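You operate a simulated robot arm through the tools that you are given. There is no shell and no other tool.

The job below is to be done with a simulated robot arm. You get a single attempt, and the scene is never put back.

TASK
Close the gap under the TRIAL stand with the shim that fits.
Fine: slacken the foot knob, draw out the shim that is in, read the gauge, slide that size in, tighten the knob.
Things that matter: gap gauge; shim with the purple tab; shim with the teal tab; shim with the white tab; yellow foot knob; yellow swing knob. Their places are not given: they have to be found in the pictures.

Only the result counts: the job must be done as asked and must still hold three seconds after the hand-in. Knocking over, shifting, dropping, spilling or breaking anything else fails it.

THE ROBOT
A 7-joint arm with a two-finger parallel gripper, fixed in place. Base frame: the origin is on the floor under the middle of its stand, x ahead of it, y to its left, z up; the work surface is at about z = 0.862. Lengths are in m, angles in degrees, forces in N, time in s.
It reaches about 1.372 m from its shoulder. Its first joint turns from -149.0 to 149.0 degrees. Payload 3.43 kg.
The tool frame sits at the grasp point between the pads (the TCP): z along the fingers, y along the line on which they close. The tips reach 0.03 m beyond it. Largest opening 0.094 m; finger width 0.028, thickness 0.01; the body of the gripper, 0.05 by 0.096 m, starts 0.055 m behind the TCP.
Orientation is that of the tool frame in the base frame, as [roll, pitch, yaw] about the fixed x, y, z axes, in that order (R = Rz(yaw) Ry(pitch) Rx(roll)). With the fingers straight down and closing along the base's y, the tool's x points along the base's -x, its y along +y and its z along -z.

THE INTERFACE
- The arm moves only by the tool nudge_tool. Its arguments are lists of equal length, an entry for each row: "delta_pos": the shift along the tool's x, y, z in m, a list of three; "turn": the turn, a rotation vector about the tool's x, y, z in degrees, a list of three; "grip": the opening in per cent of the stroke, from 0 (shut) to 100 (fully open). In form: {"delta_pos": [[tx, ty, tz], ...], "turn": [[ax, ay, az], ...], "grip": [grip, ...]}. A call has 1 to 20 rows; each row is the pose to reach, as a shift and turn from the pose commanded when the call began, along the tool's axes at that moment. Each row takes 0.2 s and may step no farther than 0.05 m and 8.6 degrees from the row before; otherwise, or with a gripper value out of range, the whole call is refused. Where a pose cannot be reached the arm comes as near as it can. A force on the tool above 40 N (or 10 N above the force at the start of the call, whichever is more), or a blocked arm, ends the call early, and 0.2 s more pass. Each finger travels about 0.045 m/s and halts on what it meets, pressing with about 32 N; the grip force reading is that of the motor and also rises with nothing between the fingers. The clock runs only during rows and for 0.2 s after the last one: add rows that repeat a pose to give the fingers time. It gives the time, the measured TCP pose, the force on the tool (base axes), the opening and the grip force at its end, in the units of the frame above (readings bear some noise), with the torque about the TCP (base axes, N m) and any sound that the robot's microphone picked up.
- Cameras (640 x 400 px; columns grow to the right, rows downward): "scene" is fixed at [0.3998, -0.5005, 1.5903]; the picture's right is [0.06, -1.00, 0.00], its down [-0.75, -0.05, -0.66] and it looks along [0.65, 0.04, -0.75] (base axes); focal length 325 px, centre (320, 200). "wrist" rides on the gripper at [0.076, 0.014, -0.103] in the tool frame; the picture's right is [-0.18, 0.98, 0.00], its down [-0.75, -0.14, -0.64] and it looks along [-0.63, -0.12, 0.77] (tool axes); focal length 243 px, centre (320, 200).
- get_image(camera): a new picture of that camera. No time passes.
- probe_pixels(camera, pixels): for up to 12 pixels [column, row] of the newest picture of that camera ("zoom" is the newest enlarged one), the place [x, y, z] in the base frame of the surface seen there, good to about 0.002 m. No time passes.
- enlarge(camera, box): a new picture of the part [left, top, right, bottom] of that camera's present view, enlarged. No time passes.
- close_job(): hands the job in; it is judged then, once.

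Unless the task says otherwise, let go and move clear before handing in.

The tools are called after ">>>" by a JSON object that holds its "name" and its "arguments". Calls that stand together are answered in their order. nudge_tool: Moves the arm, as the interface text tells. Its arguments: {"type":"object","properties":{"delta_pos":{"type":"array"},"turn":{"type":"array"},"grip":{"type":"array"}},"required":["delta_pos","turn","grip"]} The other tools are called the same way: get_image (camera) takes a picture; probe_pixels (camera, pixels) gives the place of the surface under pixels of a picture; enlarge (camera, box) takes an enlarged picture of a part of a camera's view; close_job () hands the job in.

At the start:

```text
clock: 0.0
tool_pos: [0.87, -0.4665, 1.1516]
tool_rot: [179.9, 0.0, 179.9]
contact_force: [-0.3, -0.4, -0.1]
torque: [0.01, -0.03, -0.02]
gripper_width: 0.0941
finger_force: 0.1
```

scene: 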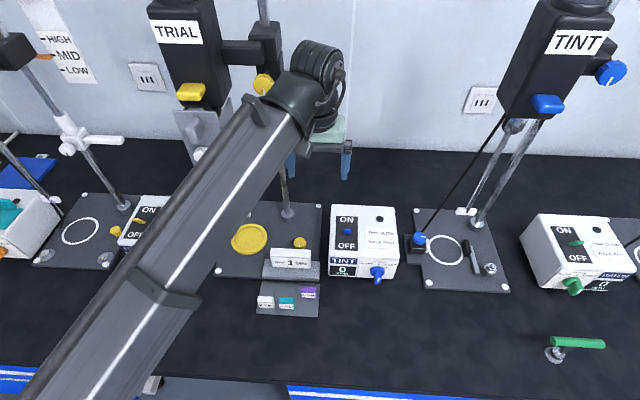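
wrist: 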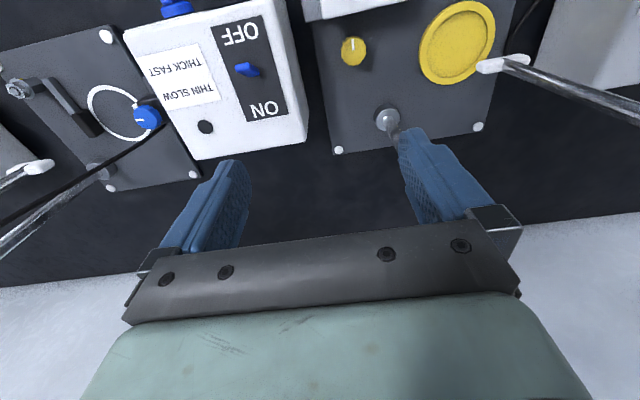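

The scene shows the TRIAL stand behind the arm, a baseplate near (270,240), shims at (265-310, 300) and knobs. I'll enlarge those regions first.

>>> {"name": "enlarge", "arguments": {"camera": "scene", "box": [200, 190, 340, 330]}}

>>> {"name": "enlarge", "arguments": {"camera": "scene", "box": [130, 0, 370, 200]}}

>>> {"name": "enlarge", "arguments": {"camera": "wrist", "box": [300, 0, 540, 160]}}

```text
2.86 times, centred on (270, 260) of scene
```

zoom: 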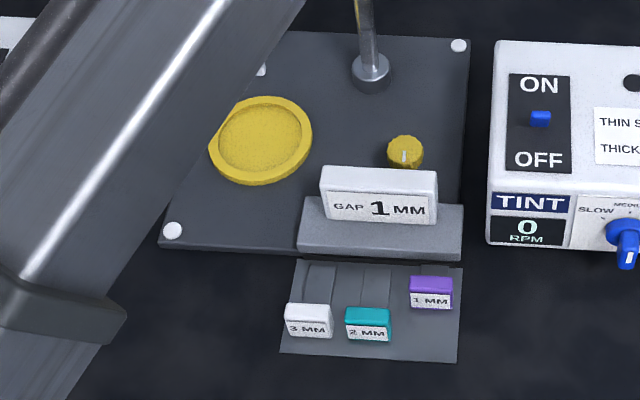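

```text
2.00 times, centred on (250, 100) of scene
```

zoom: 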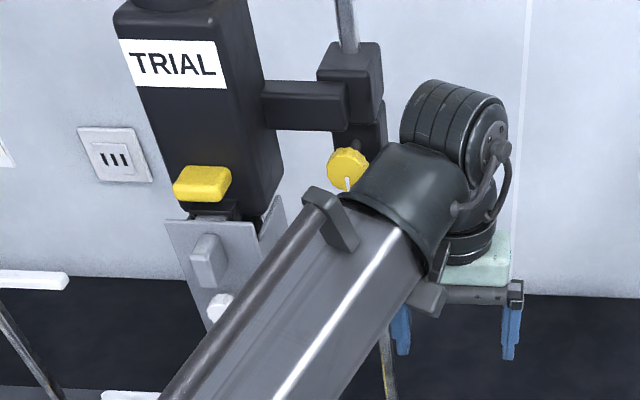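

```text
2.50 times, centred on (420, 80) of wrist
```

zoom: 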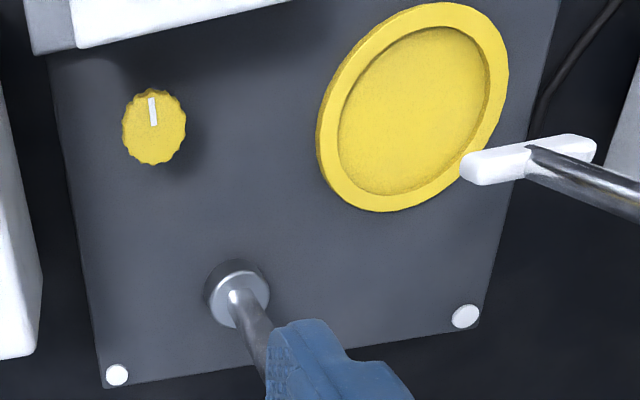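

The gauge block (zoom) reads GAP 1 MM and the purple 1 MM shim seems pushed further in than the white 3 MM and teal 2 MM ones. I'll zoom in tighter and locate things.

>>> {"name": "enlarge", "arguments": {"camera": "scene", "box": [250, 230, 330, 320]}}

>>> {"name": "get_image", "arguments": {"camera": "scene"}}

>>> {"name": "probe_pixels", "arguments": {"camera": "scene", "pixels": [[265, 298], [264, 304], [286, 300], [286, 305], [308, 289], [308, 295], [300, 241], [300, 247], [290, 253], [290, 262], [320, 268], [290, 310]]}}

```text
4.44 times, centred on (290, 275) of scene
```

zoom: 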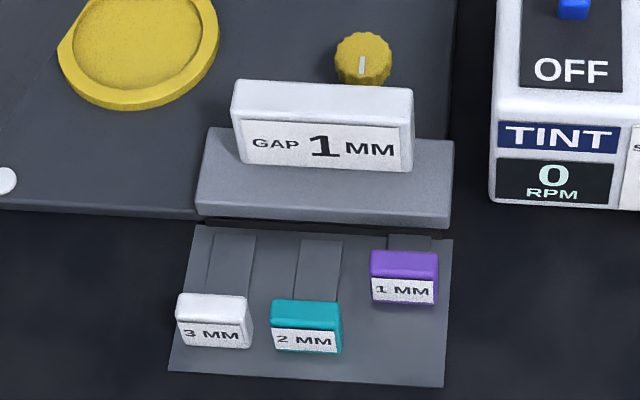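

```text
taken
```

scene: 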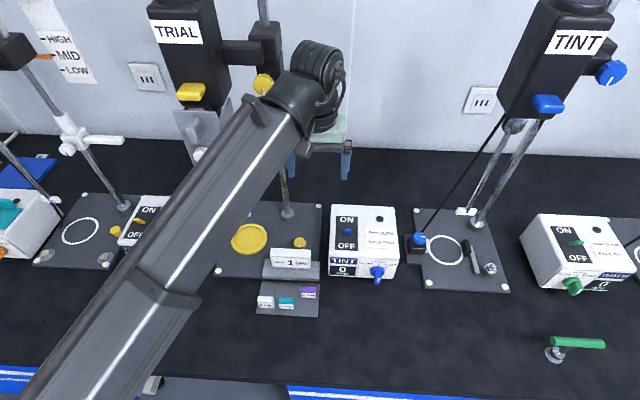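

```text
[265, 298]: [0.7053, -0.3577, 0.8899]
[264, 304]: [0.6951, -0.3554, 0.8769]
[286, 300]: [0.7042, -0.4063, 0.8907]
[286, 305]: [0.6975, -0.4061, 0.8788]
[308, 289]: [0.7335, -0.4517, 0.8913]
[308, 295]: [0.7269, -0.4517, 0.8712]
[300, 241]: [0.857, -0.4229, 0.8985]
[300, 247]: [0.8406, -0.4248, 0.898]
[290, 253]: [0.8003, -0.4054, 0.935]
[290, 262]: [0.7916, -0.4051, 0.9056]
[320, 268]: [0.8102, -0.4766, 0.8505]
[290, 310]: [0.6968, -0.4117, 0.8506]
```

The shim tabs are at about (0.705,-0.358), (0.704,-0.406) and purple (0.733,-0.452), and the foot knob is near (0.857,-0.423). I'll retract the tool toward the robot, keeping its height, to see the front of the stand with the wrist camera.

>>> {"name": "nudge_tool", "arguments": {"delta_pos": [[0.04, 0, 0], [0.08, 0, 0], [0.12, 0, 0], [0.16, 0, 0], [0.2, 0, 0], [0.22, 0, 0]], "turn": [[0, 0, 0], [0, 0, 0], [0, 0, 0], [0, 0, 0], [0, 0, 0], [0, 0, 0]], "grip": [100, 100, 100, 100, 100, 100]}}

>>> {"name": "get_image", "arguments": {"camera": "wrist"}}

>>> {"name": "get_image", "arguments": {"camera": "scene"}}

```text
clock: 1.4
tool_pos: [0.6515, -0.4652, 1.1553]
tool_rot: [180.0, 0.1, 180.0]
contact_force: [3.4, 1.7, -6.6]
torque: [-0.37, 0.09, -0.22]
gripper_width: 0.0939
finger_force: 0.1
```

```text
taken
```

wrist: 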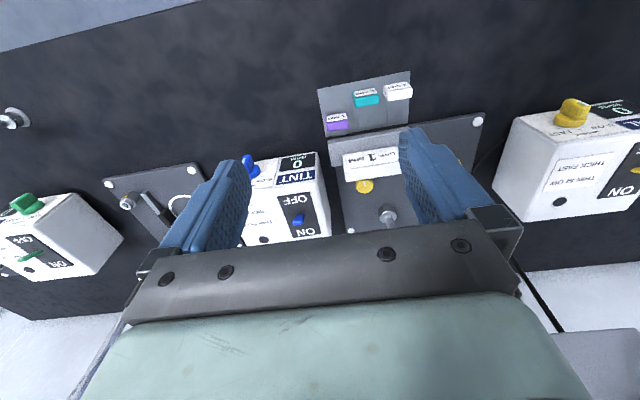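

```text
taken
```

scene: 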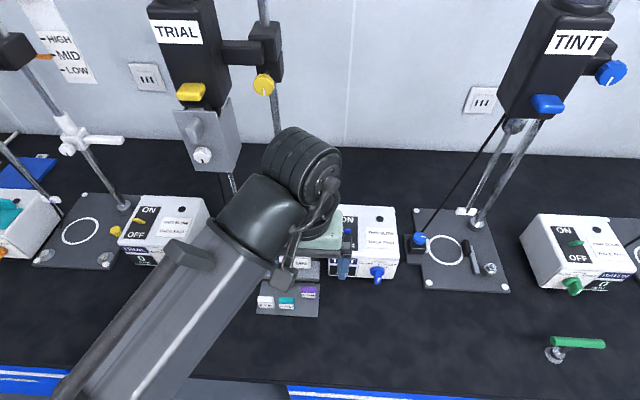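

The wrist picture now shows the shim tray (340-410, 75-135), the gauge (370,160) and the foot knob (365,186). I'll enlarge there and probe.

>>> {"name": "enlarge", "arguments": {"camera": "wrist", "box": [300, 60, 440, 200]}}

>>> {"name": "probe_pixels", "arguments": {"camera": "wrist", "pixels": [[336, 126], [367, 97], [398, 91], [364, 186], [364, 162], [350, 140], [330, 110], [370, 116], [336, 118], [477, 121], [350, 228], [330, 80]]}}

```text
2.86 times, centred on (370, 130) of wrist
```

zoom: 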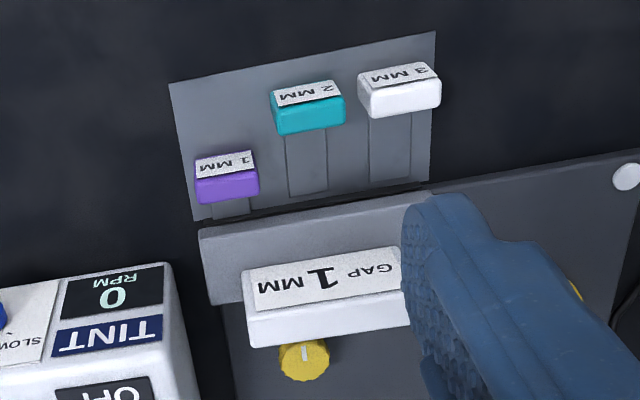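

```text
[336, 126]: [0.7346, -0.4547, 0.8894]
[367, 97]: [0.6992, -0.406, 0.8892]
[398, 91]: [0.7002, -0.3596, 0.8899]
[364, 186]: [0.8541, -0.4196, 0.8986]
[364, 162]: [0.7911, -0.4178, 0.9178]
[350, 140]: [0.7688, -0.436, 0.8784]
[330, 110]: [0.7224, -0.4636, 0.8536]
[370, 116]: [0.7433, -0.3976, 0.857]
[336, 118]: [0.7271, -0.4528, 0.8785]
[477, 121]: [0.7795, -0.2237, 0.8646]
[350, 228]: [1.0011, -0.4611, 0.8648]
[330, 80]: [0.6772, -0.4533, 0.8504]
```

The purple blade clearly runs under the grey gauge block at y≈-0.453, while the other two lie free on the tray. Next I'll map the column and motor head so the gripper can reach the foot knob safely.

>>> {"name": "probe_pixels", "arguments": {"camera": "scene", "pixels": [[275, 120], [265, 20], [232, 185], [263, 84], [190, 92], [215, 130], [202, 155], [235, 165], [210, 100], [240, 50], [180, 30], [228, 200]]}}

>>> {"name": "probe_pixels", "arguments": {"camera": "wrist", "pixels": [[387, 216], [370, 150], [345, 155], [395, 150], [400, 165], [344, 172], [358, 186], [371, 186], [364, 180], [364, 192], [375, 200], [340, 200]]}}

>>> {"name": "enlarge", "arguments": {"camera": "scene", "box": [140, 0, 320, 220]}}

```text
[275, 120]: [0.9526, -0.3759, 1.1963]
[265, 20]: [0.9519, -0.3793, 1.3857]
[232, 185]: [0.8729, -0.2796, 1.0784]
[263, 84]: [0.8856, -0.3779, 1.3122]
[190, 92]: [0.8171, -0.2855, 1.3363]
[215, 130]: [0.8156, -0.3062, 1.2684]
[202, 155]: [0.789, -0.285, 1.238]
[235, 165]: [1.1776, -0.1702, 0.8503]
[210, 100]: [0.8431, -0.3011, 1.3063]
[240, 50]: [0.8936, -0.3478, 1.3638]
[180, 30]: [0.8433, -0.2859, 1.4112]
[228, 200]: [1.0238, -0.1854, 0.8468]
```

```text
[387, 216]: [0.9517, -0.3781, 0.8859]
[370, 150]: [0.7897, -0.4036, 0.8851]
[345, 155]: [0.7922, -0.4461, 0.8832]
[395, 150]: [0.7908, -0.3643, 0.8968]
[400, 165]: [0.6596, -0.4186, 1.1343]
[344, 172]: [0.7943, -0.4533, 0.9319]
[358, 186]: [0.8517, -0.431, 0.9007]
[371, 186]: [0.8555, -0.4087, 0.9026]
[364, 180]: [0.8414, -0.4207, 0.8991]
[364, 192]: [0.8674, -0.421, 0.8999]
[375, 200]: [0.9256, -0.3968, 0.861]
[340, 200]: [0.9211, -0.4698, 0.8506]
```

```text
1.82 times, centred on (230, 110) of scene
```

zoom: 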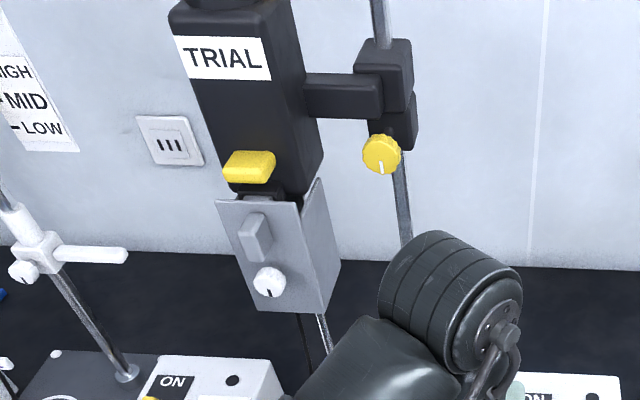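

The column rod stands at (0.952,-0.378), the motor bracket hangs to about z=1.2 at y>-0.32, and the foot knob centre is about (0.8545,-0.420) with its top at z≈0.90. I'll probe the arm's own outline to judge clearance before descending.

>>> {"name": "probe_pixels", "arguments": {"camera": "scene", "pixels": [[265, 165], [300, 150], [340, 180], [325, 240], [245, 205], [225, 240], [280, 250], [200, 260], [160, 300], [120, 350], [190, 340], [300, 215]]}}

>>> {"name": "enlarge", "arguments": {"camera": "wrist", "box": [320, 120, 410, 210]}}

```text
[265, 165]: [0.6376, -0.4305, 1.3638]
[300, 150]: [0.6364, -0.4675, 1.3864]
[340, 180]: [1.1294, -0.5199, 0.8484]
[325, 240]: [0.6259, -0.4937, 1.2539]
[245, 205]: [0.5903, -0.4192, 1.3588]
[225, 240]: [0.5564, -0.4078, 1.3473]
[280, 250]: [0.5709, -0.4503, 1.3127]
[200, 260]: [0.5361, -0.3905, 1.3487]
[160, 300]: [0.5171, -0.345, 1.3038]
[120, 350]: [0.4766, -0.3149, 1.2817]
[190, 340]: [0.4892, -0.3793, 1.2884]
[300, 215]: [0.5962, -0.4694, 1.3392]
```

```text
4.44 times, centred on (365, 165) of wrist
```

zoom: 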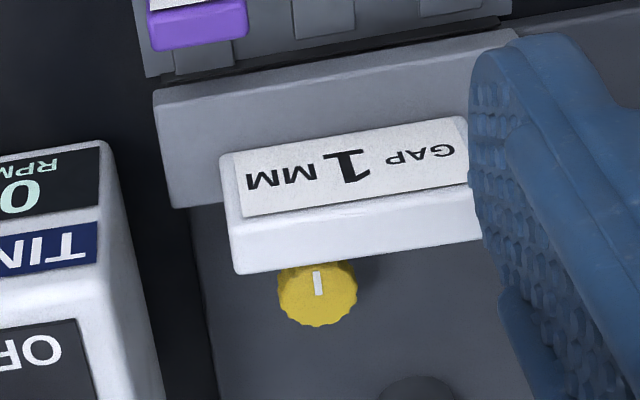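

The marker line on the foot knob points toward the robot (-x), and the forearm sits about 0.2 m above the TCP, so it will pass below the motor bracket. I'll return along the known clear line to above the foot knob, stopping at z≈1.03.

>>> {"name": "nudge_tool", "arguments": {"delta_pos": [[-0.045, 0, 0], [-0.09, 0, 0], [-0.135, 0, 0], [-0.18, 0, 0], [-0.203, 0, 0], [-0.203, 0.02, 0.04], [-0.203, 0.045, 0.08], [-0.203, 0.045, 0.125], [-0.203, 0.045, 0.125], [-0.203, 0.045, 0.125]], "turn": [[0, 0, 0], [0, 0, 0], [0, 0, 0], [0, 0, 0], [0, 0, 0], [0, 0, 0], [0, 0, 0], [0, 0, 0], [0, 0, 0], [0, 0, 0]], "grip": [60, 60, 60, 60, 60, 60, 60, 60, 60, 60]}}

>>> {"name": "get_image", "arguments": {"camera": "wrist"}}

>>> {"name": "get_image", "arguments": {"camera": "scene"}}

```text
clock: 3.6
tool_pos: [0.8546, -0.4188, 1.027]
tool_rot: [-179.9, 0.1, 179.9]
contact_force: [0.3, -0.4, 0.2]
torque: [-0.01, 0.01, -0.02]
gripper_width: 0.0564
finger_force: 0.0
```

```text
taken
```

wrist: 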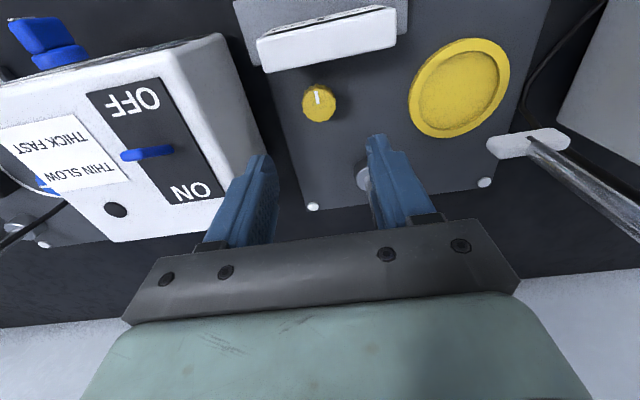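

```text
taken
```

scene: 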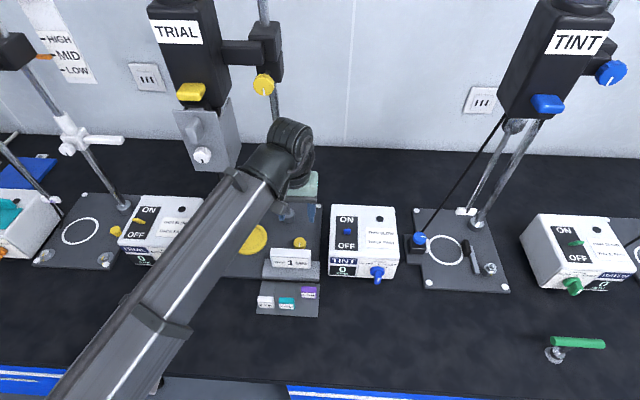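

The gripper now hangs over the plate with clear space, and the knob is visible at (318,101) in the wrist view. I'll enlarge to pin its centre and height.

>>> {"name": "enlarge", "arguments": {"camera": "wrist", "box": [270, 60, 370, 140]}}

>>> {"name": "probe_pixels", "arguments": {"camera": "wrist", "pixels": [[318, 100], [305, 101], [333, 98], [318, 90], [318, 112], [318, 119], [290, 130], [350, 130], [364, 180], [300, 60], [390, 40]]}}

```text
5.00 times, centred on (320, 100) of wrist
```

zoom: 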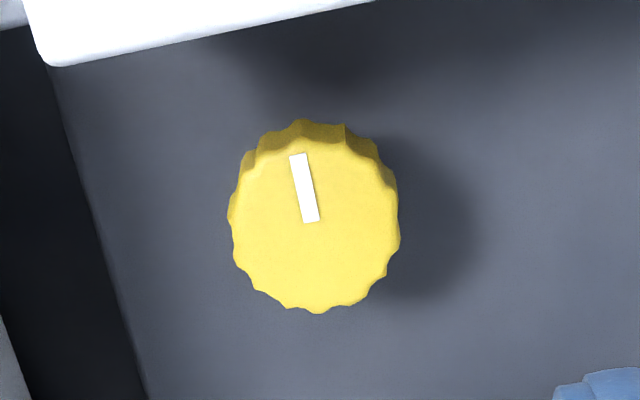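

```text
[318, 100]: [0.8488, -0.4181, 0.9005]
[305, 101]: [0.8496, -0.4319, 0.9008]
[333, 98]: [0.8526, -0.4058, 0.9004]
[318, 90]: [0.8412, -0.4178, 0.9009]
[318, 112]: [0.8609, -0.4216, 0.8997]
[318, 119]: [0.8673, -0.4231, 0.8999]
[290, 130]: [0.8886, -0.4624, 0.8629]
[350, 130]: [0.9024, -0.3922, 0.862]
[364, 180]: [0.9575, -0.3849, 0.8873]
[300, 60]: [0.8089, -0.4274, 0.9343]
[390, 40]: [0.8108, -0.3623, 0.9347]
```

The knob centre is about (0.854,-0.4195), its top is at z=0.900 and the plate is at 0.862. I'll lower until the tips are about 7 mm above the plate.

>>> {"name": "nudge_tool", "arguments": {"delta_pos": [[0, -0.0005, 0.04], [0, -0.0005, 0.08], [0, -0.0005, 0.11], [0, -0.0005, 0.128], [0, -0.0005, 0.128], [0, -0.0005, 0.128]], "turn": [[0, 0, 0], [0, 0, 0], [0, 0, 0], [0, 0, 0], [0, 0, 0], [0, 0, 0]], "grip": [60, 60, 60, 60, 60, 60]}}

>>> {"name": "get_image", "arguments": {"camera": "wrist"}}

>>> {"name": "get_image", "arguments": {"camera": "scene"}}

```text
clock: 5.0
tool_pos: [0.8541, -0.4214, 0.9004]
tool_rot: [-180.0, 0.1, 179.9]
contact_force: [-0.6, -0.7, 0.2]
torque: [-0.02, 0.0, -0.03]
gripper_width: 0.0563
finger_force: 0.0
```

```text
taken
```

wrist: 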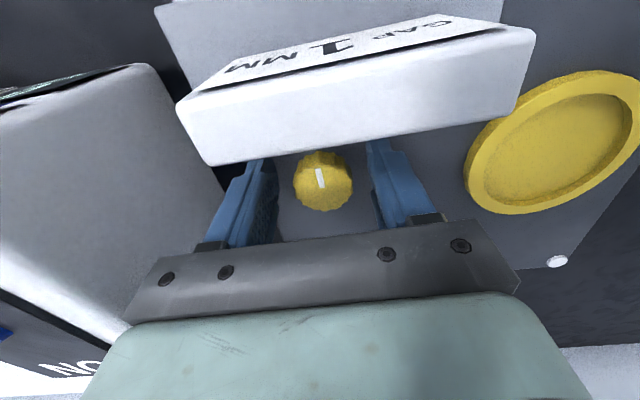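

```text
taken
```

scene: 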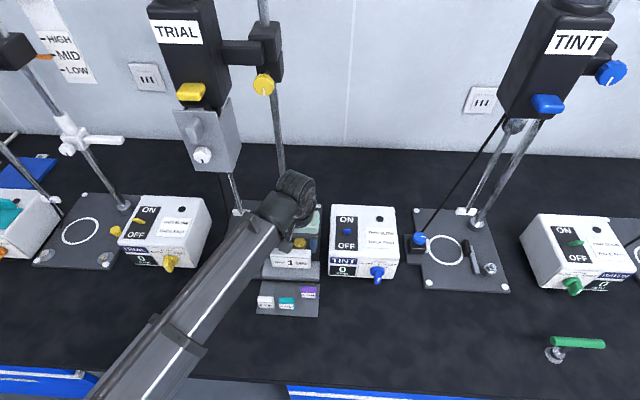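

The knob at (323,181) sits between the two pads, roughly centred. I'll check its position again from here before closing.

>>> {"name": "probe_pixels", "arguments": {"camera": "wrist", "pixels": [[294, 180], [352, 178], [323, 165], [325, 205], [280, 180], [376, 170], [323, 181]]}}

```text
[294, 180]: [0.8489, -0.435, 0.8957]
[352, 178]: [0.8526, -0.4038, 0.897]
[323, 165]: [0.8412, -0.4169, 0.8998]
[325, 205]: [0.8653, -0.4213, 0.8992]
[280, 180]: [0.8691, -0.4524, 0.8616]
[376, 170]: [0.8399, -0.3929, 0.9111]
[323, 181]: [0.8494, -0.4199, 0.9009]
```

The knob spans y -0.435 to -0.404 and x 0.840 to 0.867, so it is centred within about 1 mm. I'll close on it.

>>> {"name": "nudge_tool", "arguments": {"delta_pos": [[0, 0, 0], [0, 0, 0], [0, 0, 0], [0, 0, 0]], "turn": [[0, 0, 0], [0, 0, 0], [0, 0, 0], [0, 0, 0]], "grip": [30, 10, 5, 5]}}

```text
clock: 6.0
tool_pos: [0.8536, -0.4192, 0.9003]
tool_rot: [180.0, 0.1, 179.9]
contact_force: [-0.2, 14.9, -2.0]
torque: [0.08, -0.06, 0.08]
gripper_width: 0.0307
finger_force: 45.1
```

The pads hold the knob at 0.0307 m, with a 15 N side force in +y, so I'm about a millimetre off. I'll ease the tool +y by 1.5 mm to centre it.

>>> {"name": "nudge_tool", "arguments": {"delta_pos": [[0, 0.001, 0], [0, 0.0015, 0]], "turn": [[0, 0, 0], [0, 0, 0]], "grip": [5, 5]}}

```text
clock: 6.6
tool_pos: [0.8545, -0.4203, 0.9001]
tool_rot: [180.0, 0.2, 179.9]
contact_force: [2.1, 11.1, 3.3]
torque: [0.2, 0.57, 0.01]
gripper_width: 0.0306
finger_force: 44.4
```

The side force dropped to 11 N, so I'll ease a little further in +y.

>>> {"name": "nudge_tool", "arguments": {"delta_pos": [[0, 0.001, 0], [0, 0.002, 0], [0, 0.002, 0]], "turn": [[0, 0, 0], [0, 0, 0], [0, 0, 0]], "grip": [5, 5, 5]}}

```text
clock: 7.4
tool_pos: [0.854, -0.4207, 0.9001]
tool_rot: [-179.8, 0.1, 179.8]
contact_force: [-2.4, -9.4, 2.0]
torque: [0.07, -0.71, 0.02]
gripper_width: 0.0302
finger_force: 44.9
```

The force flipped to -9 N, so the centre is about 1 mm back. I'll correct and start turning the knob counter-clockwise seen from above (negative about the tool z), watching the torque.

>>> {"name": "nudge_tool", "arguments": {"delta_pos": [[0, -0.0009, 0], [0, -0.0009, 0], [0, -0.0009, 0], [0, -0.0009, 0], [0, -0.0009, 0]], "turn": [[0, 0, 0], [0, 0, -6], [0, 0, -12], [0, 0, -18], [0, 0, -24]], "grip": [5, 5, 5, 5, 5]}}

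>>> {"name": "enlarge", "arguments": {"camera": "scene", "box": [240, 220, 340, 320]}}

>>> {"name": "get_image", "arguments": {"camera": "wrist"}}

```text
clock: 8.6
tool_pos: [0.8538, -0.42, 0.8989]
tool_rot: [-179.8, 0.1, -156.0]
contact_force: [0.7, -23.2, 11.4]
torque: [0.17, 0.46, -0.03]
gripper_width: 0.0303
finger_force: 45.6
```

```text
4.00 times, centred on (290, 270) of scene
```

zoom: 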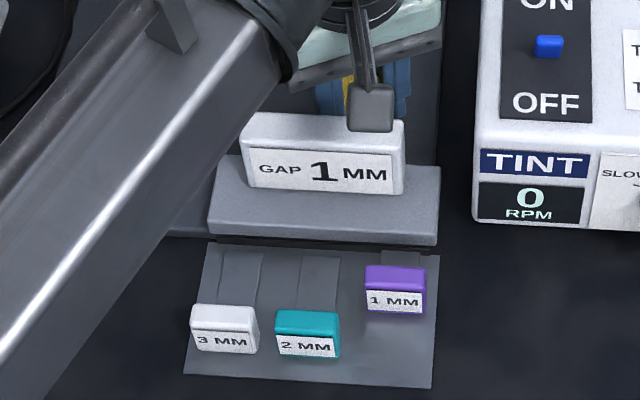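

```text
taken
```

wrist: 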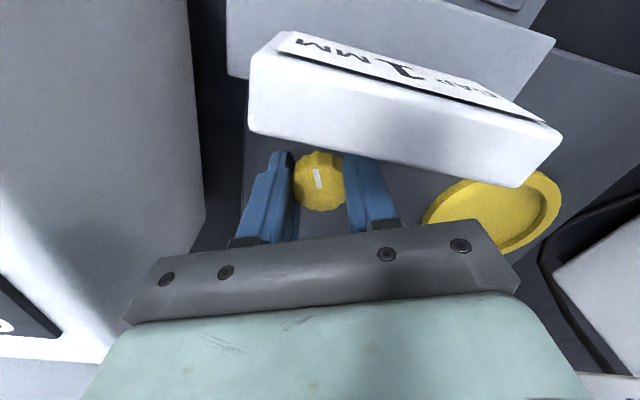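

The marker line keeps its place relative to the pads, so the knob has turned with the gripper by 24° with almost no twist torque. I'll relieve the -23 N side force by 1 mm and keep turning.

>>> {"name": "nudge_tool", "arguments": {"delta_pos": [[0.0004, -0.001, 0], [0.0004, -0.001, 0], [0.0004, -0.001, 0], [0.0004, -0.001, 0], [0.0004, -0.001, 0], [0.0004, -0.001, 0]], "turn": [[0, 0, 0], [0, 0, -7], [0, 0, -14], [0, 0, -21], [0, 0, -28], [0, 0, -35]], "grip": [5, 5, 5, 5, 5, 5]}}

>>> {"name": "get_image", "arguments": {"camera": "wrist"}}

```text
clock: 10.0
tool_pos: [0.854, -0.4214, 0.8995]
tool_rot: [-180.0, 0.0, -120.8]
contact_force: [8.1, -22.7, 9.1]
torque: [0.16, -0.36, -0.04]
gripper_width: 0.0302
finger_force: 45.6
```

```text
taken
```

wrist: 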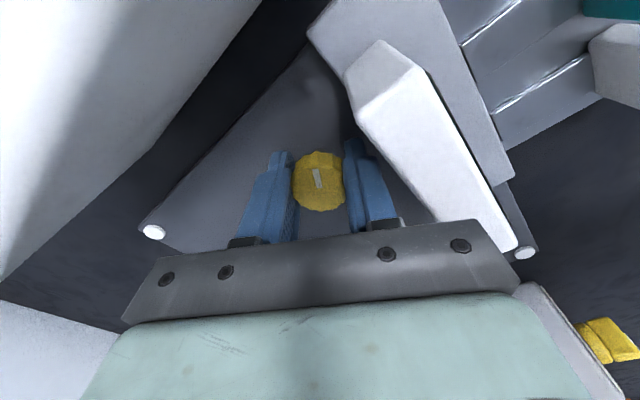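

The knob has now turned about 59° with no stop felt and the marker still fixed relative to the pads. I'll follow the side force by about 2 mm and turn on toward 95°.

>>> {"name": "nudge_tool", "arguments": {"delta_pos": [[0.0008, -0.001, 0], [0.0014, -0.0016, 0], [0.0014, -0.0016, 0], [0.0014, -0.0016, 0], [0.0014, -0.0016, 0], [0.0014, -0.0016, 0], [0.0014, -0.0016, 0]], "turn": [[0, 0, 0], [0, 0, 0], [0, 0, -7], [0, 0, -14], [0, 0, -21], [0, 0, -28], [0, 0, -35]], "grip": [5, 5, 5, 5, 5, 5, 5]}}

>>> {"name": "get_image", "arguments": {"camera": "wrist"}}

>>> {"name": "get_image", "arguments": {"camera": "scene"}}

```text
clock: 11.6
tool_pos: [0.8549, -0.422, 0.8998]
tool_rot: [-179.8, 0.0, -86.0]
contact_force: [12.2, 0.3, 16.4]
torque: [0.39, -0.05, -0.9]
gripper_width: 0.0308
finger_force: 44.8
```

```text
taken
```

wrist: 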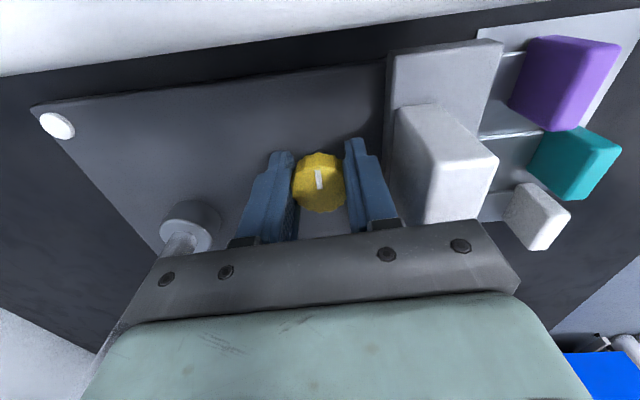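

```text
taken
```

scene: 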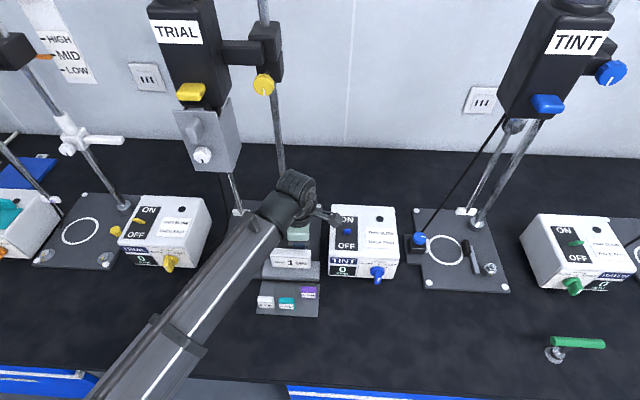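

A twist torque of -0.9 N m has now appeared at about 94° of turn, so the knob has reached its slack stop. I'll ease back a touch, open only slightly because the gauge housing is close on the -x side, and rise straight up.

>>> {"name": "nudge_tool", "arguments": {"delta_pos": [[0, 0, 0], [0, 0, 0], [0, 0, 0], [0, 0, 0], [0, 0, -0.03], [0, 0, -0.07], [0, 0, -0.11], [0, 0, -0.11]], "turn": [[0, 0, 3], [0, 0, 3], [0, 0, 3], [0, 0, 3], [0, 0, 3], [0, 0, 3], [0, 0, 3], [0, 0, 3]], "grip": [5, 44, 44, 44, 44, 44, 44, 44]}}

>>> {"name": "get_image", "arguments": {"camera": "wrist"}}

>>> {"name": "get_image", "arguments": {"camera": "scene"}}

```text
clock: 13.4
tool_pos: [0.8542, -0.4223, 1.0072]
tool_rot: [-180.0, -0.1, -89.2]
contact_force: [-1.1, 0.1, -0.1]
torque: [-0.03, -0.01, 0.01]
gripper_width: 0.0413
finger_force: 0.0
```

```text
taken
```

wrist: 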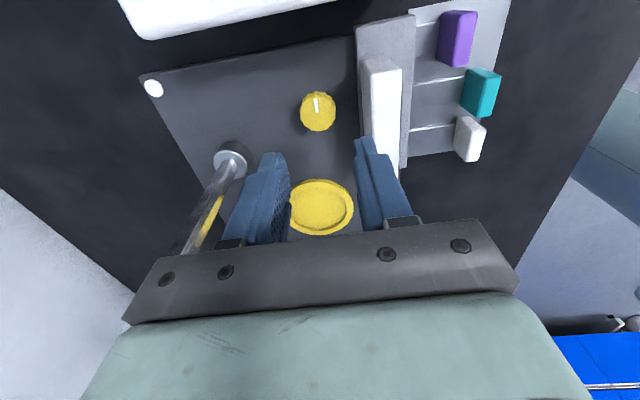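

```text
taken
```

scene: 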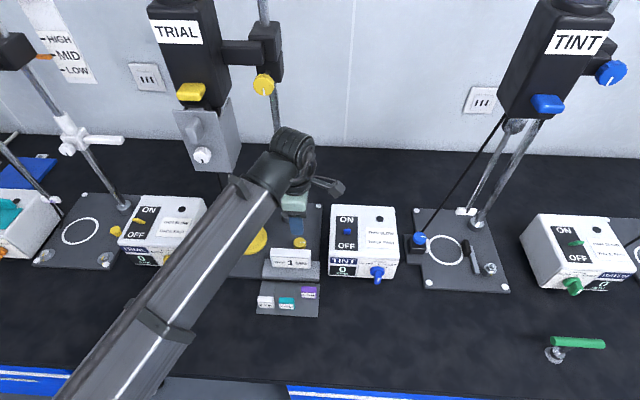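

The knob marker now points to -y, a quarter turn counter-clockwise, and the tool is clear at z=1.007. I'll move over the shim tray, keeping this yaw because it lets the fingers grip tabs front and back, and take a close look.

>>> {"name": "nudge_tool", "arguments": {"delta_pos": [[0.01, 0.04, 0], [0.02, 0.085, 0], [0.038, 0.125, 0], [0.038, 0.134, 0], [0.038, 0.134, 0]], "turn": [[0, 0, -0.8], [0, 0, -0.8], [0, 0, -0.8], [0, 0, -0.8], [0, 0, -0.8]], "grip": [44, 44, 44, 44, 44]}}

>>> {"name": "get_image", "arguments": {"camera": "wrist"}}

>>> {"name": "enlarge", "arguments": {"camera": "scene", "box": [240, 220, 340, 320]}}

```text
clock: 14.6
tool_pos: [0.7223, -0.4617, 1.0101]
tool_rot: [-179.9, 0.0, -88.4]
contact_force: [-0.4, 0.6, -0.2]
torque: [0.0, 0.02, 0.01]
gripper_width: 0.0417
finger_force: 0.0
```

```text
taken
```

wrist: 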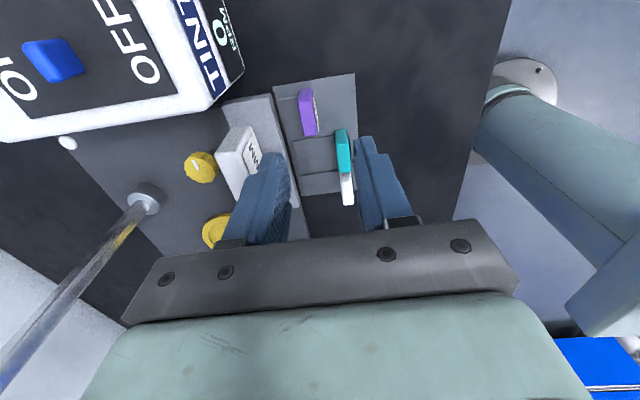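

```text
4.00 times, centred on (290, 270) of scene
```

zoom: 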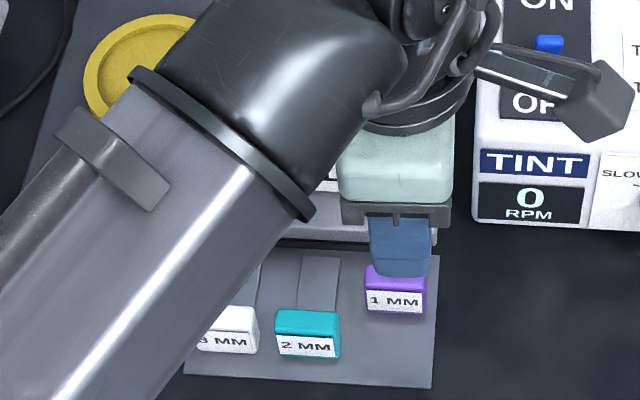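

The wrist now shows the three tabs at (308,112), (343,150) and (347,188), with the tray under them. I'll enlarge and probe for tab sizes and the block's front edge.

>>> {"name": "enlarge", "arguments": {"camera": "wrist", "box": [230, 65, 380, 215]}}

>>> {"name": "probe_pixels", "arguments": {"camera": "zoom", "pixels": [[250, 80], [250, 130], [240, 90], [290, 100]]}}

```text
2.67 times, centred on (305, 140) of wrist
```

zoom: 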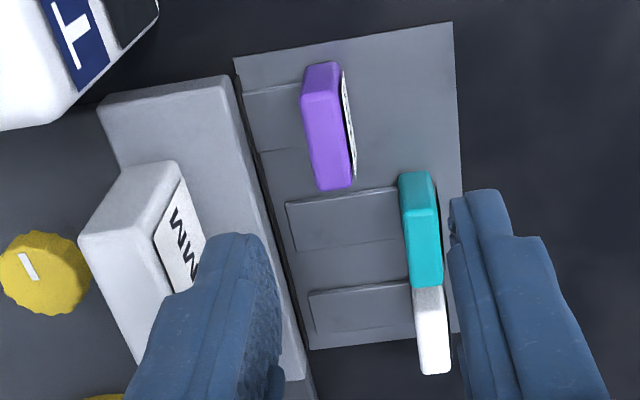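

```text
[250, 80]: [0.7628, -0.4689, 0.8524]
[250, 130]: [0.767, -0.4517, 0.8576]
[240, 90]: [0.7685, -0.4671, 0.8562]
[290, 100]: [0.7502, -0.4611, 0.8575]
```

Each tab is thin in x and wide in y, ideal for a front/back grip. I'll probe the tab edges, blades and block front edge precisely.

>>> {"name": "probe_pixels", "arguments": {"camera": "zoom", "pixels": [[306, 95], [338, 95], [320, 66], [335, 185], [325, 120], [418, 200], [403, 230], [438, 230], [420, 178], [340, 215], [270, 120], [430, 300]]}}

>>> {"name": "probe_pixels", "arguments": {"camera": "zoom", "pixels": [[330, 310], [350, 270], [345, 165], [245, 62], [452, 25], [300, 200], [290, 220], [312, 310], [232, 95], [255, 160], [278, 250], [300, 350]]}}

```text
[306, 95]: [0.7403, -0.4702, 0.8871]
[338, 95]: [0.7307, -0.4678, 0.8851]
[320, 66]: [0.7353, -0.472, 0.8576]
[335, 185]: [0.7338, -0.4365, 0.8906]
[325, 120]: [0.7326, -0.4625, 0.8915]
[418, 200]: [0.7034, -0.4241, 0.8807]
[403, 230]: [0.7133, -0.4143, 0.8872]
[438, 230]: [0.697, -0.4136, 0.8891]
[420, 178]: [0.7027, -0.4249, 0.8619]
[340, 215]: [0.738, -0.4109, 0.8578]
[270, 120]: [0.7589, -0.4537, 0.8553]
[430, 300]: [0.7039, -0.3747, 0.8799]
```

```text
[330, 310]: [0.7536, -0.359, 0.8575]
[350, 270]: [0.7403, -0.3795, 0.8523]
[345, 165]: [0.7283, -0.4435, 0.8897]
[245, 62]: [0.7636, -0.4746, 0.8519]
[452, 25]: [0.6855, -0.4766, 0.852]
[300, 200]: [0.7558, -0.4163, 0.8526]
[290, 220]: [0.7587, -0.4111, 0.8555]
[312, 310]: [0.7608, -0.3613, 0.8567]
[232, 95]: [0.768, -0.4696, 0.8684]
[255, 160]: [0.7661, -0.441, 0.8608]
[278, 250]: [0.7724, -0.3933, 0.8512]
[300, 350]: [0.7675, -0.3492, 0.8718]
```

The purple tab spans x 0.728-0.740, y -0.472 to -0.436, with its top at z≈0.891 and its blade top at 0.8575; the block's front face is at x≈0.767. I'll square the yaw, narrow the opening to about 28 mm and come down to just above the tab.

>>> {"name": "nudge_tool", "arguments": {"delta_pos": [[-0.008, -0.0127, 0.02], [-0.008, -0.0127, 0.05], [-0.008, -0.0127, 0.075], [-0.008, -0.0127, 0.075], [-0.008, -0.0127, 0.075]], "turn": [[0, 0, 1.6], [0, 0, 1.6], [0, 0, 1.6], [0, 0, 1.6], [0, 0, 1.6]], "grip": [30, 30, 30, 30, 30]}}

>>> {"name": "get_image", "arguments": {"camera": "wrist"}}

>>> {"name": "enlarge", "arguments": {"camera": "wrist", "box": [230, 65, 410, 245]}}

>>> {"name": "enlarge", "arguments": {"camera": "scene", "box": [250, 230, 340, 320]}}

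```text
clock: 15.8
tool_pos: [0.7324, -0.454, 0.9344]
tool_rot: [-179.8, 0.1, -89.9]
contact_force: [0.5, 0.0, -0.3]
torque: [0.0, 0.02, -0.02]
gripper_width: 0.0281
finger_force: 0.1
```

```text
taken
```

wrist: 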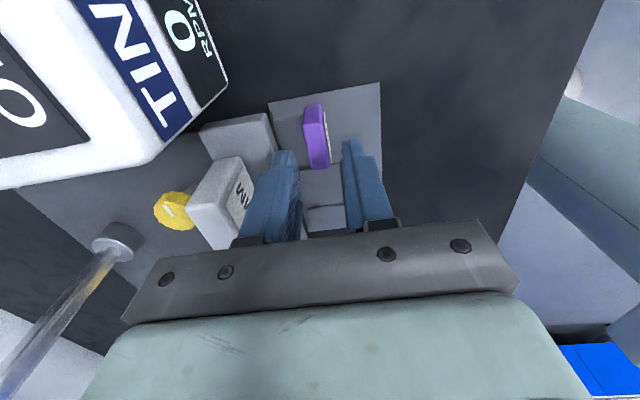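

```text
2.22 times, centred on (320, 155) of wrist
```

zoom: 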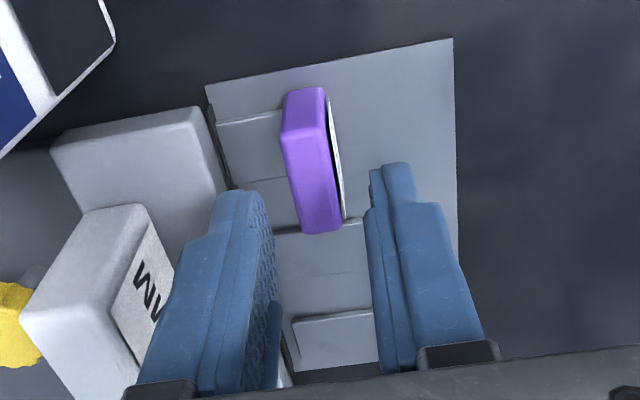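

```text
4.44 times, centred on (295, 275) of scene
```

zoom: 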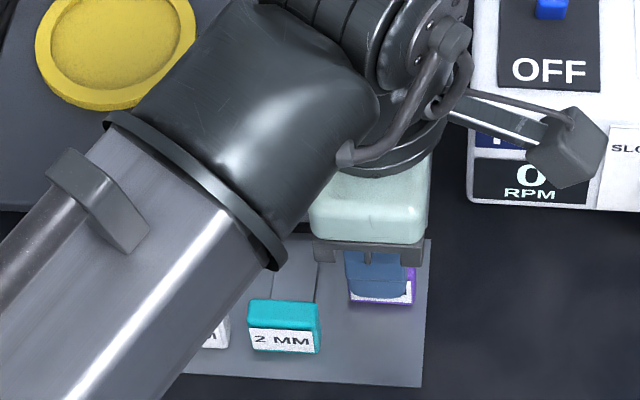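

The tab lies between the two pads, a couple of mm off in x. I'll lower 42 mm with a 1.5 mm shift toward the block, then close gently.

>>> {"name": "nudge_tool", "arguments": {"delta_pos": [[0, -0.0015, 0.015], [0, -0.0015, 0.03], [0, -0.0015, 0.042], [0, -0.0015, 0.042], [0, -0.0015, 0.042]], "turn": [[0, 0, 0], [0, 0, 0], [0, 0, 0], [0, 0, 0], [0, 0, 0]], "grip": [30, 30, 30, 30, 30]}}

>>> {"name": "enlarge", "arguments": {"camera": "wrist", "box": [230, 65, 410, 245]}}

```text
clock: 17.0
tool_pos: [0.7345, -0.455, 0.8901]
tool_rot: [-179.9, 0.0, -89.9]
contact_force: [0.6, -0.1, -0.3]
torque: [0.0, -0.03, -0.02]
gripper_width: 0.0284
finger_force: 0.0
```

```text
2.22 times, centred on (320, 155) of wrist
```

zoom: 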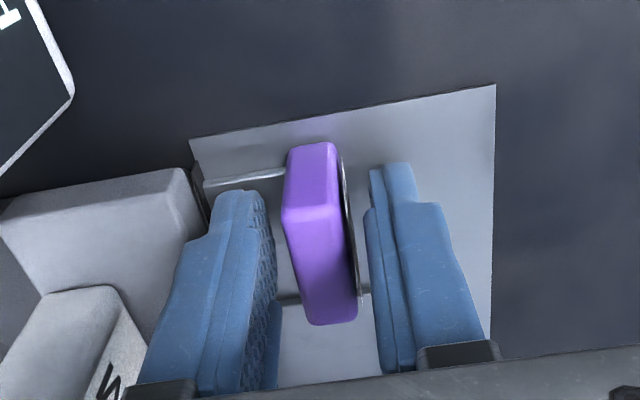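

The purple tab is straddled cleanly with no contact force. I'll close on it.

>>> {"name": "nudge_tool", "arguments": {"delta_pos": [[0, 0, 0], [0, 0, 0], [0, 0, 0], [0, 0, 0]], "turn": [[0, 0, 0], [0, 0, 0], [0, 0, 0], [0, 0, 0]], "grip": [14, 5, 3, 3]}}

```text
clock: 18.0
tool_pos: [0.7351, -0.455, 0.8909]
tool_rot: [-179.8, 0.0, -89.9]
contact_force: [-0.8, -0.4, -1.6]
torque: [-0.02, -0.03, -0.24]
gripper_width: 0.0183
finger_force: 45.9
```

Gripped at 18 mm with almost no side force. I'll draw it back along -x by 30 mm slowly.

>>> {"name": "nudge_tool", "arguments": {"delta_pos": [[0, 0.005, 0], [0, 0.01, 0], [0, 0.015, 0], [0, 0.02, 0], [0, 0.025, 0], [0, 0.03, 0], [0, 0.03, 0]], "turn": [[0, 0, 0], [0, 0, 0], [0, 0, 0], [0, 0, 0], [0, 0, 0], [0, 0, 0], [0, 0, 0]], "grip": [3, 3, 3, 3, 3, 3, 3]}}

>>> {"name": "enlarge", "arguments": {"camera": "wrist", "box": [170, 65, 410, 245]}}

>>> {"name": "enlarge", "arguments": {"camera": "scene", "box": [250, 230, 340, 320]}}

```text
clock: 19.6
tool_pos: [0.7051, -0.4551, 0.8906]
tool_rot: [-180.0, 0.0, -90.0]
contact_force: [1.0, 0.5, -18.8]
torque: [-0.48, -0.04, -0.14]
gripper_width: 0.0184
finger_force: 45.5
```

```text
2.22 times, centred on (290, 155) of wrist
```

zoom: 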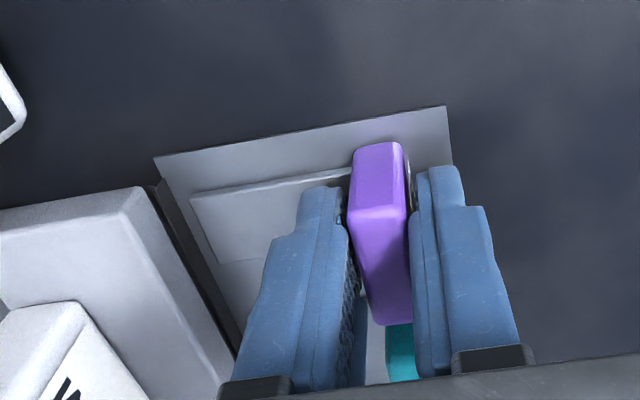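

```text
4.44 times, centred on (295, 275) of scene
```

zoom: 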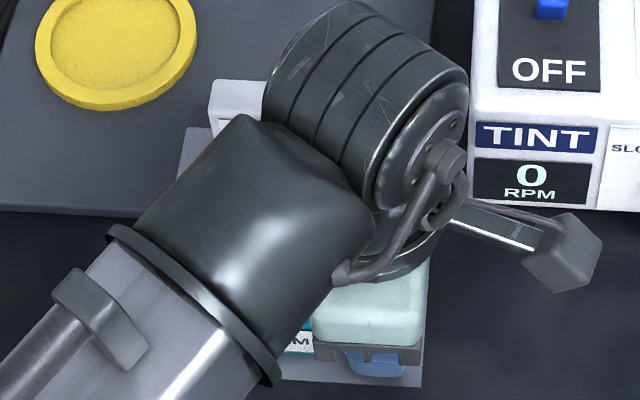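

The purple shim's tip is now clear of the block and level with the others (tab x≈0.705). I'll open and lift off so the gauge can be read.

>>> {"name": "nudge_tool", "arguments": {"delta_pos": [[0, 0, 0], [0, 0, 0], [0, 0, 0], [0, 0, -0.03], [0, 0, -0.07], [0, 0, -0.11], [0, 0, -0.11]], "turn": [[0, 0, 0], [0, 0, 0], [0, 0, 0], [0, 0, 0], [0, 0, 0], [0, 0, 0], [0, 0, 0]], "grip": [30, 30, 30, 30, 30, 30, 30]}}

>>> {"name": "get_image", "arguments": {"camera": "wrist"}}

>>> {"name": "enlarge", "arguments": {"camera": "scene", "box": [240, 220, 340, 320]}}

>>> {"name": "enlarge", "arguments": {"camera": "wrist", "box": [170, 65, 410, 245]}}

```text
clock: 21.2
tool_pos: [0.7045, -0.4574, 1.0016]
tool_rot: [-179.9, 0.0, -89.8]
contact_force: [-0.3, -0.4, -0.2]
torque: [-0.01, 0.0, -0.02]
gripper_width: 0.0282
finger_force: 0.1
```

```text
taken
```

wrist: 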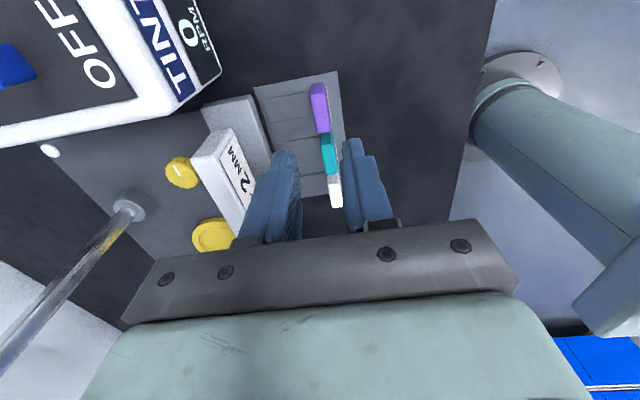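

```text
4.00 times, centred on (290, 270) of scene
```

zoom: 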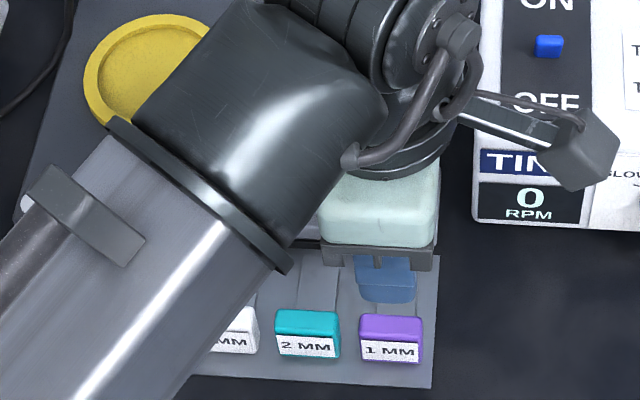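

```text
2.22 times, centred on (290, 155) of wrist
```

zoom: 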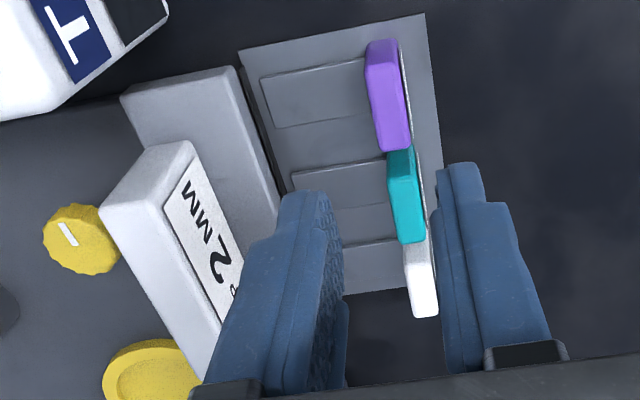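

The gauge now shows a 2 (zoom (205,230)), partly hidden by a finger. I'll back off in -x to read it in full.

>>> {"name": "nudge_tool", "arguments": {"delta_pos": [[0, 0.03, 0], [-0.03, 0.05, -0.03], [-0.03, 0.05, -0.03]], "turn": [[0, 0, 0], [0, 0, 0], [0, 0, 0]], "grip": [30, 30, 30]}}

>>> {"name": "get_image", "arguments": {"camera": "wrist"}}

>>> {"name": "enlarge", "arguments": {"camera": "wrist", "box": [170, 65, 370, 265]}}

```text
clock: 22.0
tool_pos: [0.6554, -0.4275, 1.0313]
tool_rot: [-179.9, 0.0, -89.9]
contact_force: [-0.3, -0.4, 0.1]
torque: [-0.01, 0.0, 0.04]
gripper_width: 0.0286
finger_force: 0.1
```

```text
taken
```

wrist: 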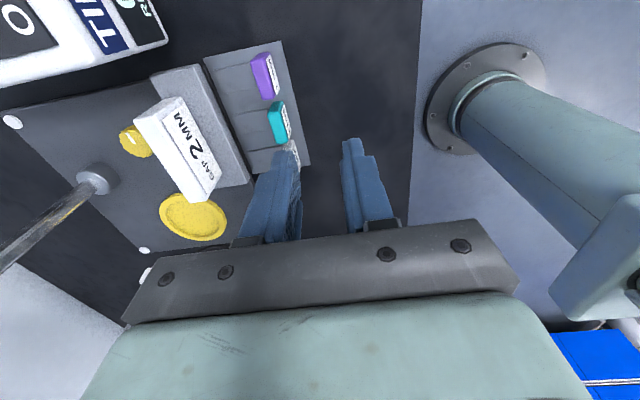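

```text
2.00 times, centred on (270, 165) of wrist
```

zoom: 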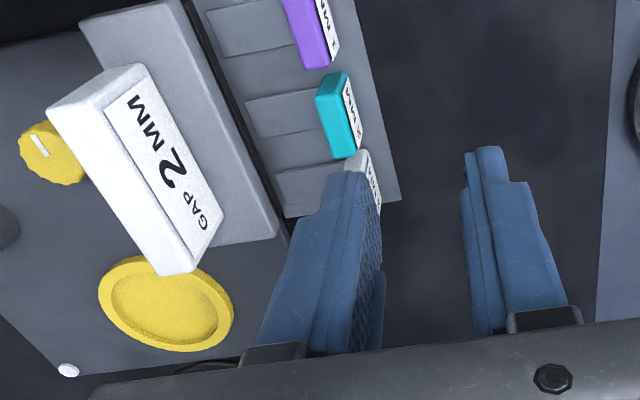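

The gauge now reads GAP 2 MM (zoom (180,165)), so the teal 2 MM shim is the one. I'll probe the dark slot line along the block's front to confirm it is open in the teal lane.

>>> {"name": "enlarge", "arguments": {"camera": "wrist", "box": [190, 50, 300, 160]}}

```text
3.64 times, centred on (245, 105) of wrist
```

zoom: 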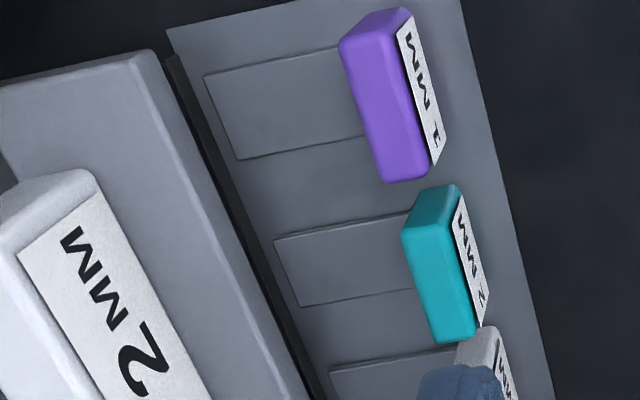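

>>> {"name": "probe_pixels", "arguments": {"camera": "zoom", "pixels": [[175, 70], [182, 80], [200, 130], [205, 125], [245, 230], [250, 225], [262, 260], [268, 258], [290, 320], [300, 340], [310, 380], [240, 210]]}}

>>> {"name": "probe_pixels", "arguments": {"camera": "zoom", "pixels": [[424, 215], [405, 235], [458, 195], [470, 335], [440, 215], [430, 340], [275, 242], [300, 305], [340, 270], [205, 75], [345, 40], [385, 175]]}}

```text
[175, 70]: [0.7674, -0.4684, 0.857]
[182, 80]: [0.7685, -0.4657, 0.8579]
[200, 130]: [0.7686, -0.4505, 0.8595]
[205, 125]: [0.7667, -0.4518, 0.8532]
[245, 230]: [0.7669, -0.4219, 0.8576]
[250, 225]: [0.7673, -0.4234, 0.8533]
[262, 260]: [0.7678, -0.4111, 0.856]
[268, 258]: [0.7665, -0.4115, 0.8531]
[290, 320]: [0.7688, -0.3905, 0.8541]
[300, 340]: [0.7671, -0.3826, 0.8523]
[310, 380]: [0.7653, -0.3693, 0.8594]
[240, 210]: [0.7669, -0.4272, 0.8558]
```

```text
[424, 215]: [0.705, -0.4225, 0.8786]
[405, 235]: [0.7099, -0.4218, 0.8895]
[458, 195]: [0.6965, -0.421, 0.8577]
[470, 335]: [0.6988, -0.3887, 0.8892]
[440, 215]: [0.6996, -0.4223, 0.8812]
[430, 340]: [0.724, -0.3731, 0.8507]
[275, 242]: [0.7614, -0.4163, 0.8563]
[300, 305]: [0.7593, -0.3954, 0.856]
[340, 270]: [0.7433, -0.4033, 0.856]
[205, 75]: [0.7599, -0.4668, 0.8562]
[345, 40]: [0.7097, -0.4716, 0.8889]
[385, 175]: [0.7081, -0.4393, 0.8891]
```

The dark slot strip runs uniformly along the block's front at x≈0.767 through all three lanes, and the teal tab is centred at about (0.704,-0.406). I'll move above the teal tab with the same narrow opening.

>>> {"name": "nudge_tool", "arguments": {"delta_pos": [[-0.01, -0.025, 0.03], [-0.021, -0.0495, 0.06], [-0.021, -0.0495, 0.095], [-0.021, -0.0495, 0.095], [-0.021, -0.0495, 0.095]], "turn": [[0, 0, 0], [0, 0, 0], [0, 0, 0], [0, 0, 0], [0, 0, 0]], "grip": [30, 30, 30, 30, 30]}}

>>> {"name": "get_image", "arguments": {"camera": "wrist"}}

>>> {"name": "enlarge", "arguments": {"camera": "wrist", "box": [230, 65, 410, 245]}}

```text
clock: 23.2
tool_pos: [0.7064, -0.4048, 0.9349]
tool_rot: [-179.9, -0.1, -89.9]
contact_force: [-0.1, -0.2, 0.0]
torque: [0.01, 0.01, 0.01]
gripper_width: 0.0283
finger_force: 0.1
```

```text
taken
```

wrist: 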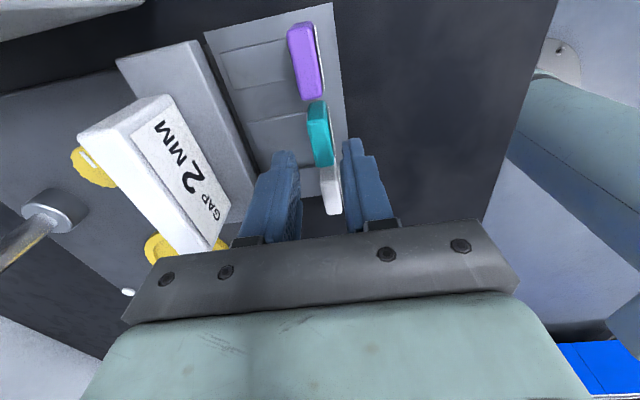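

```text
2.22 times, centred on (320, 155) of wrist
```

zoom: 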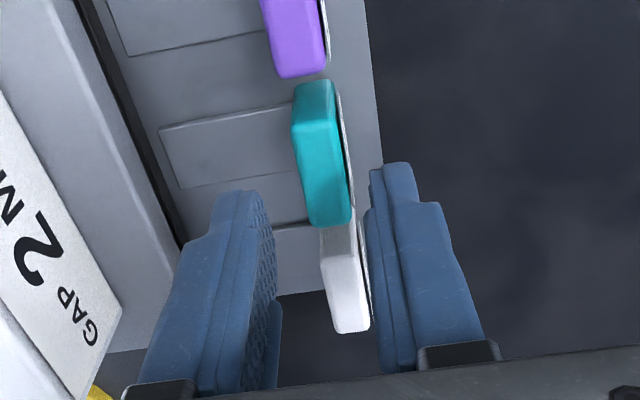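

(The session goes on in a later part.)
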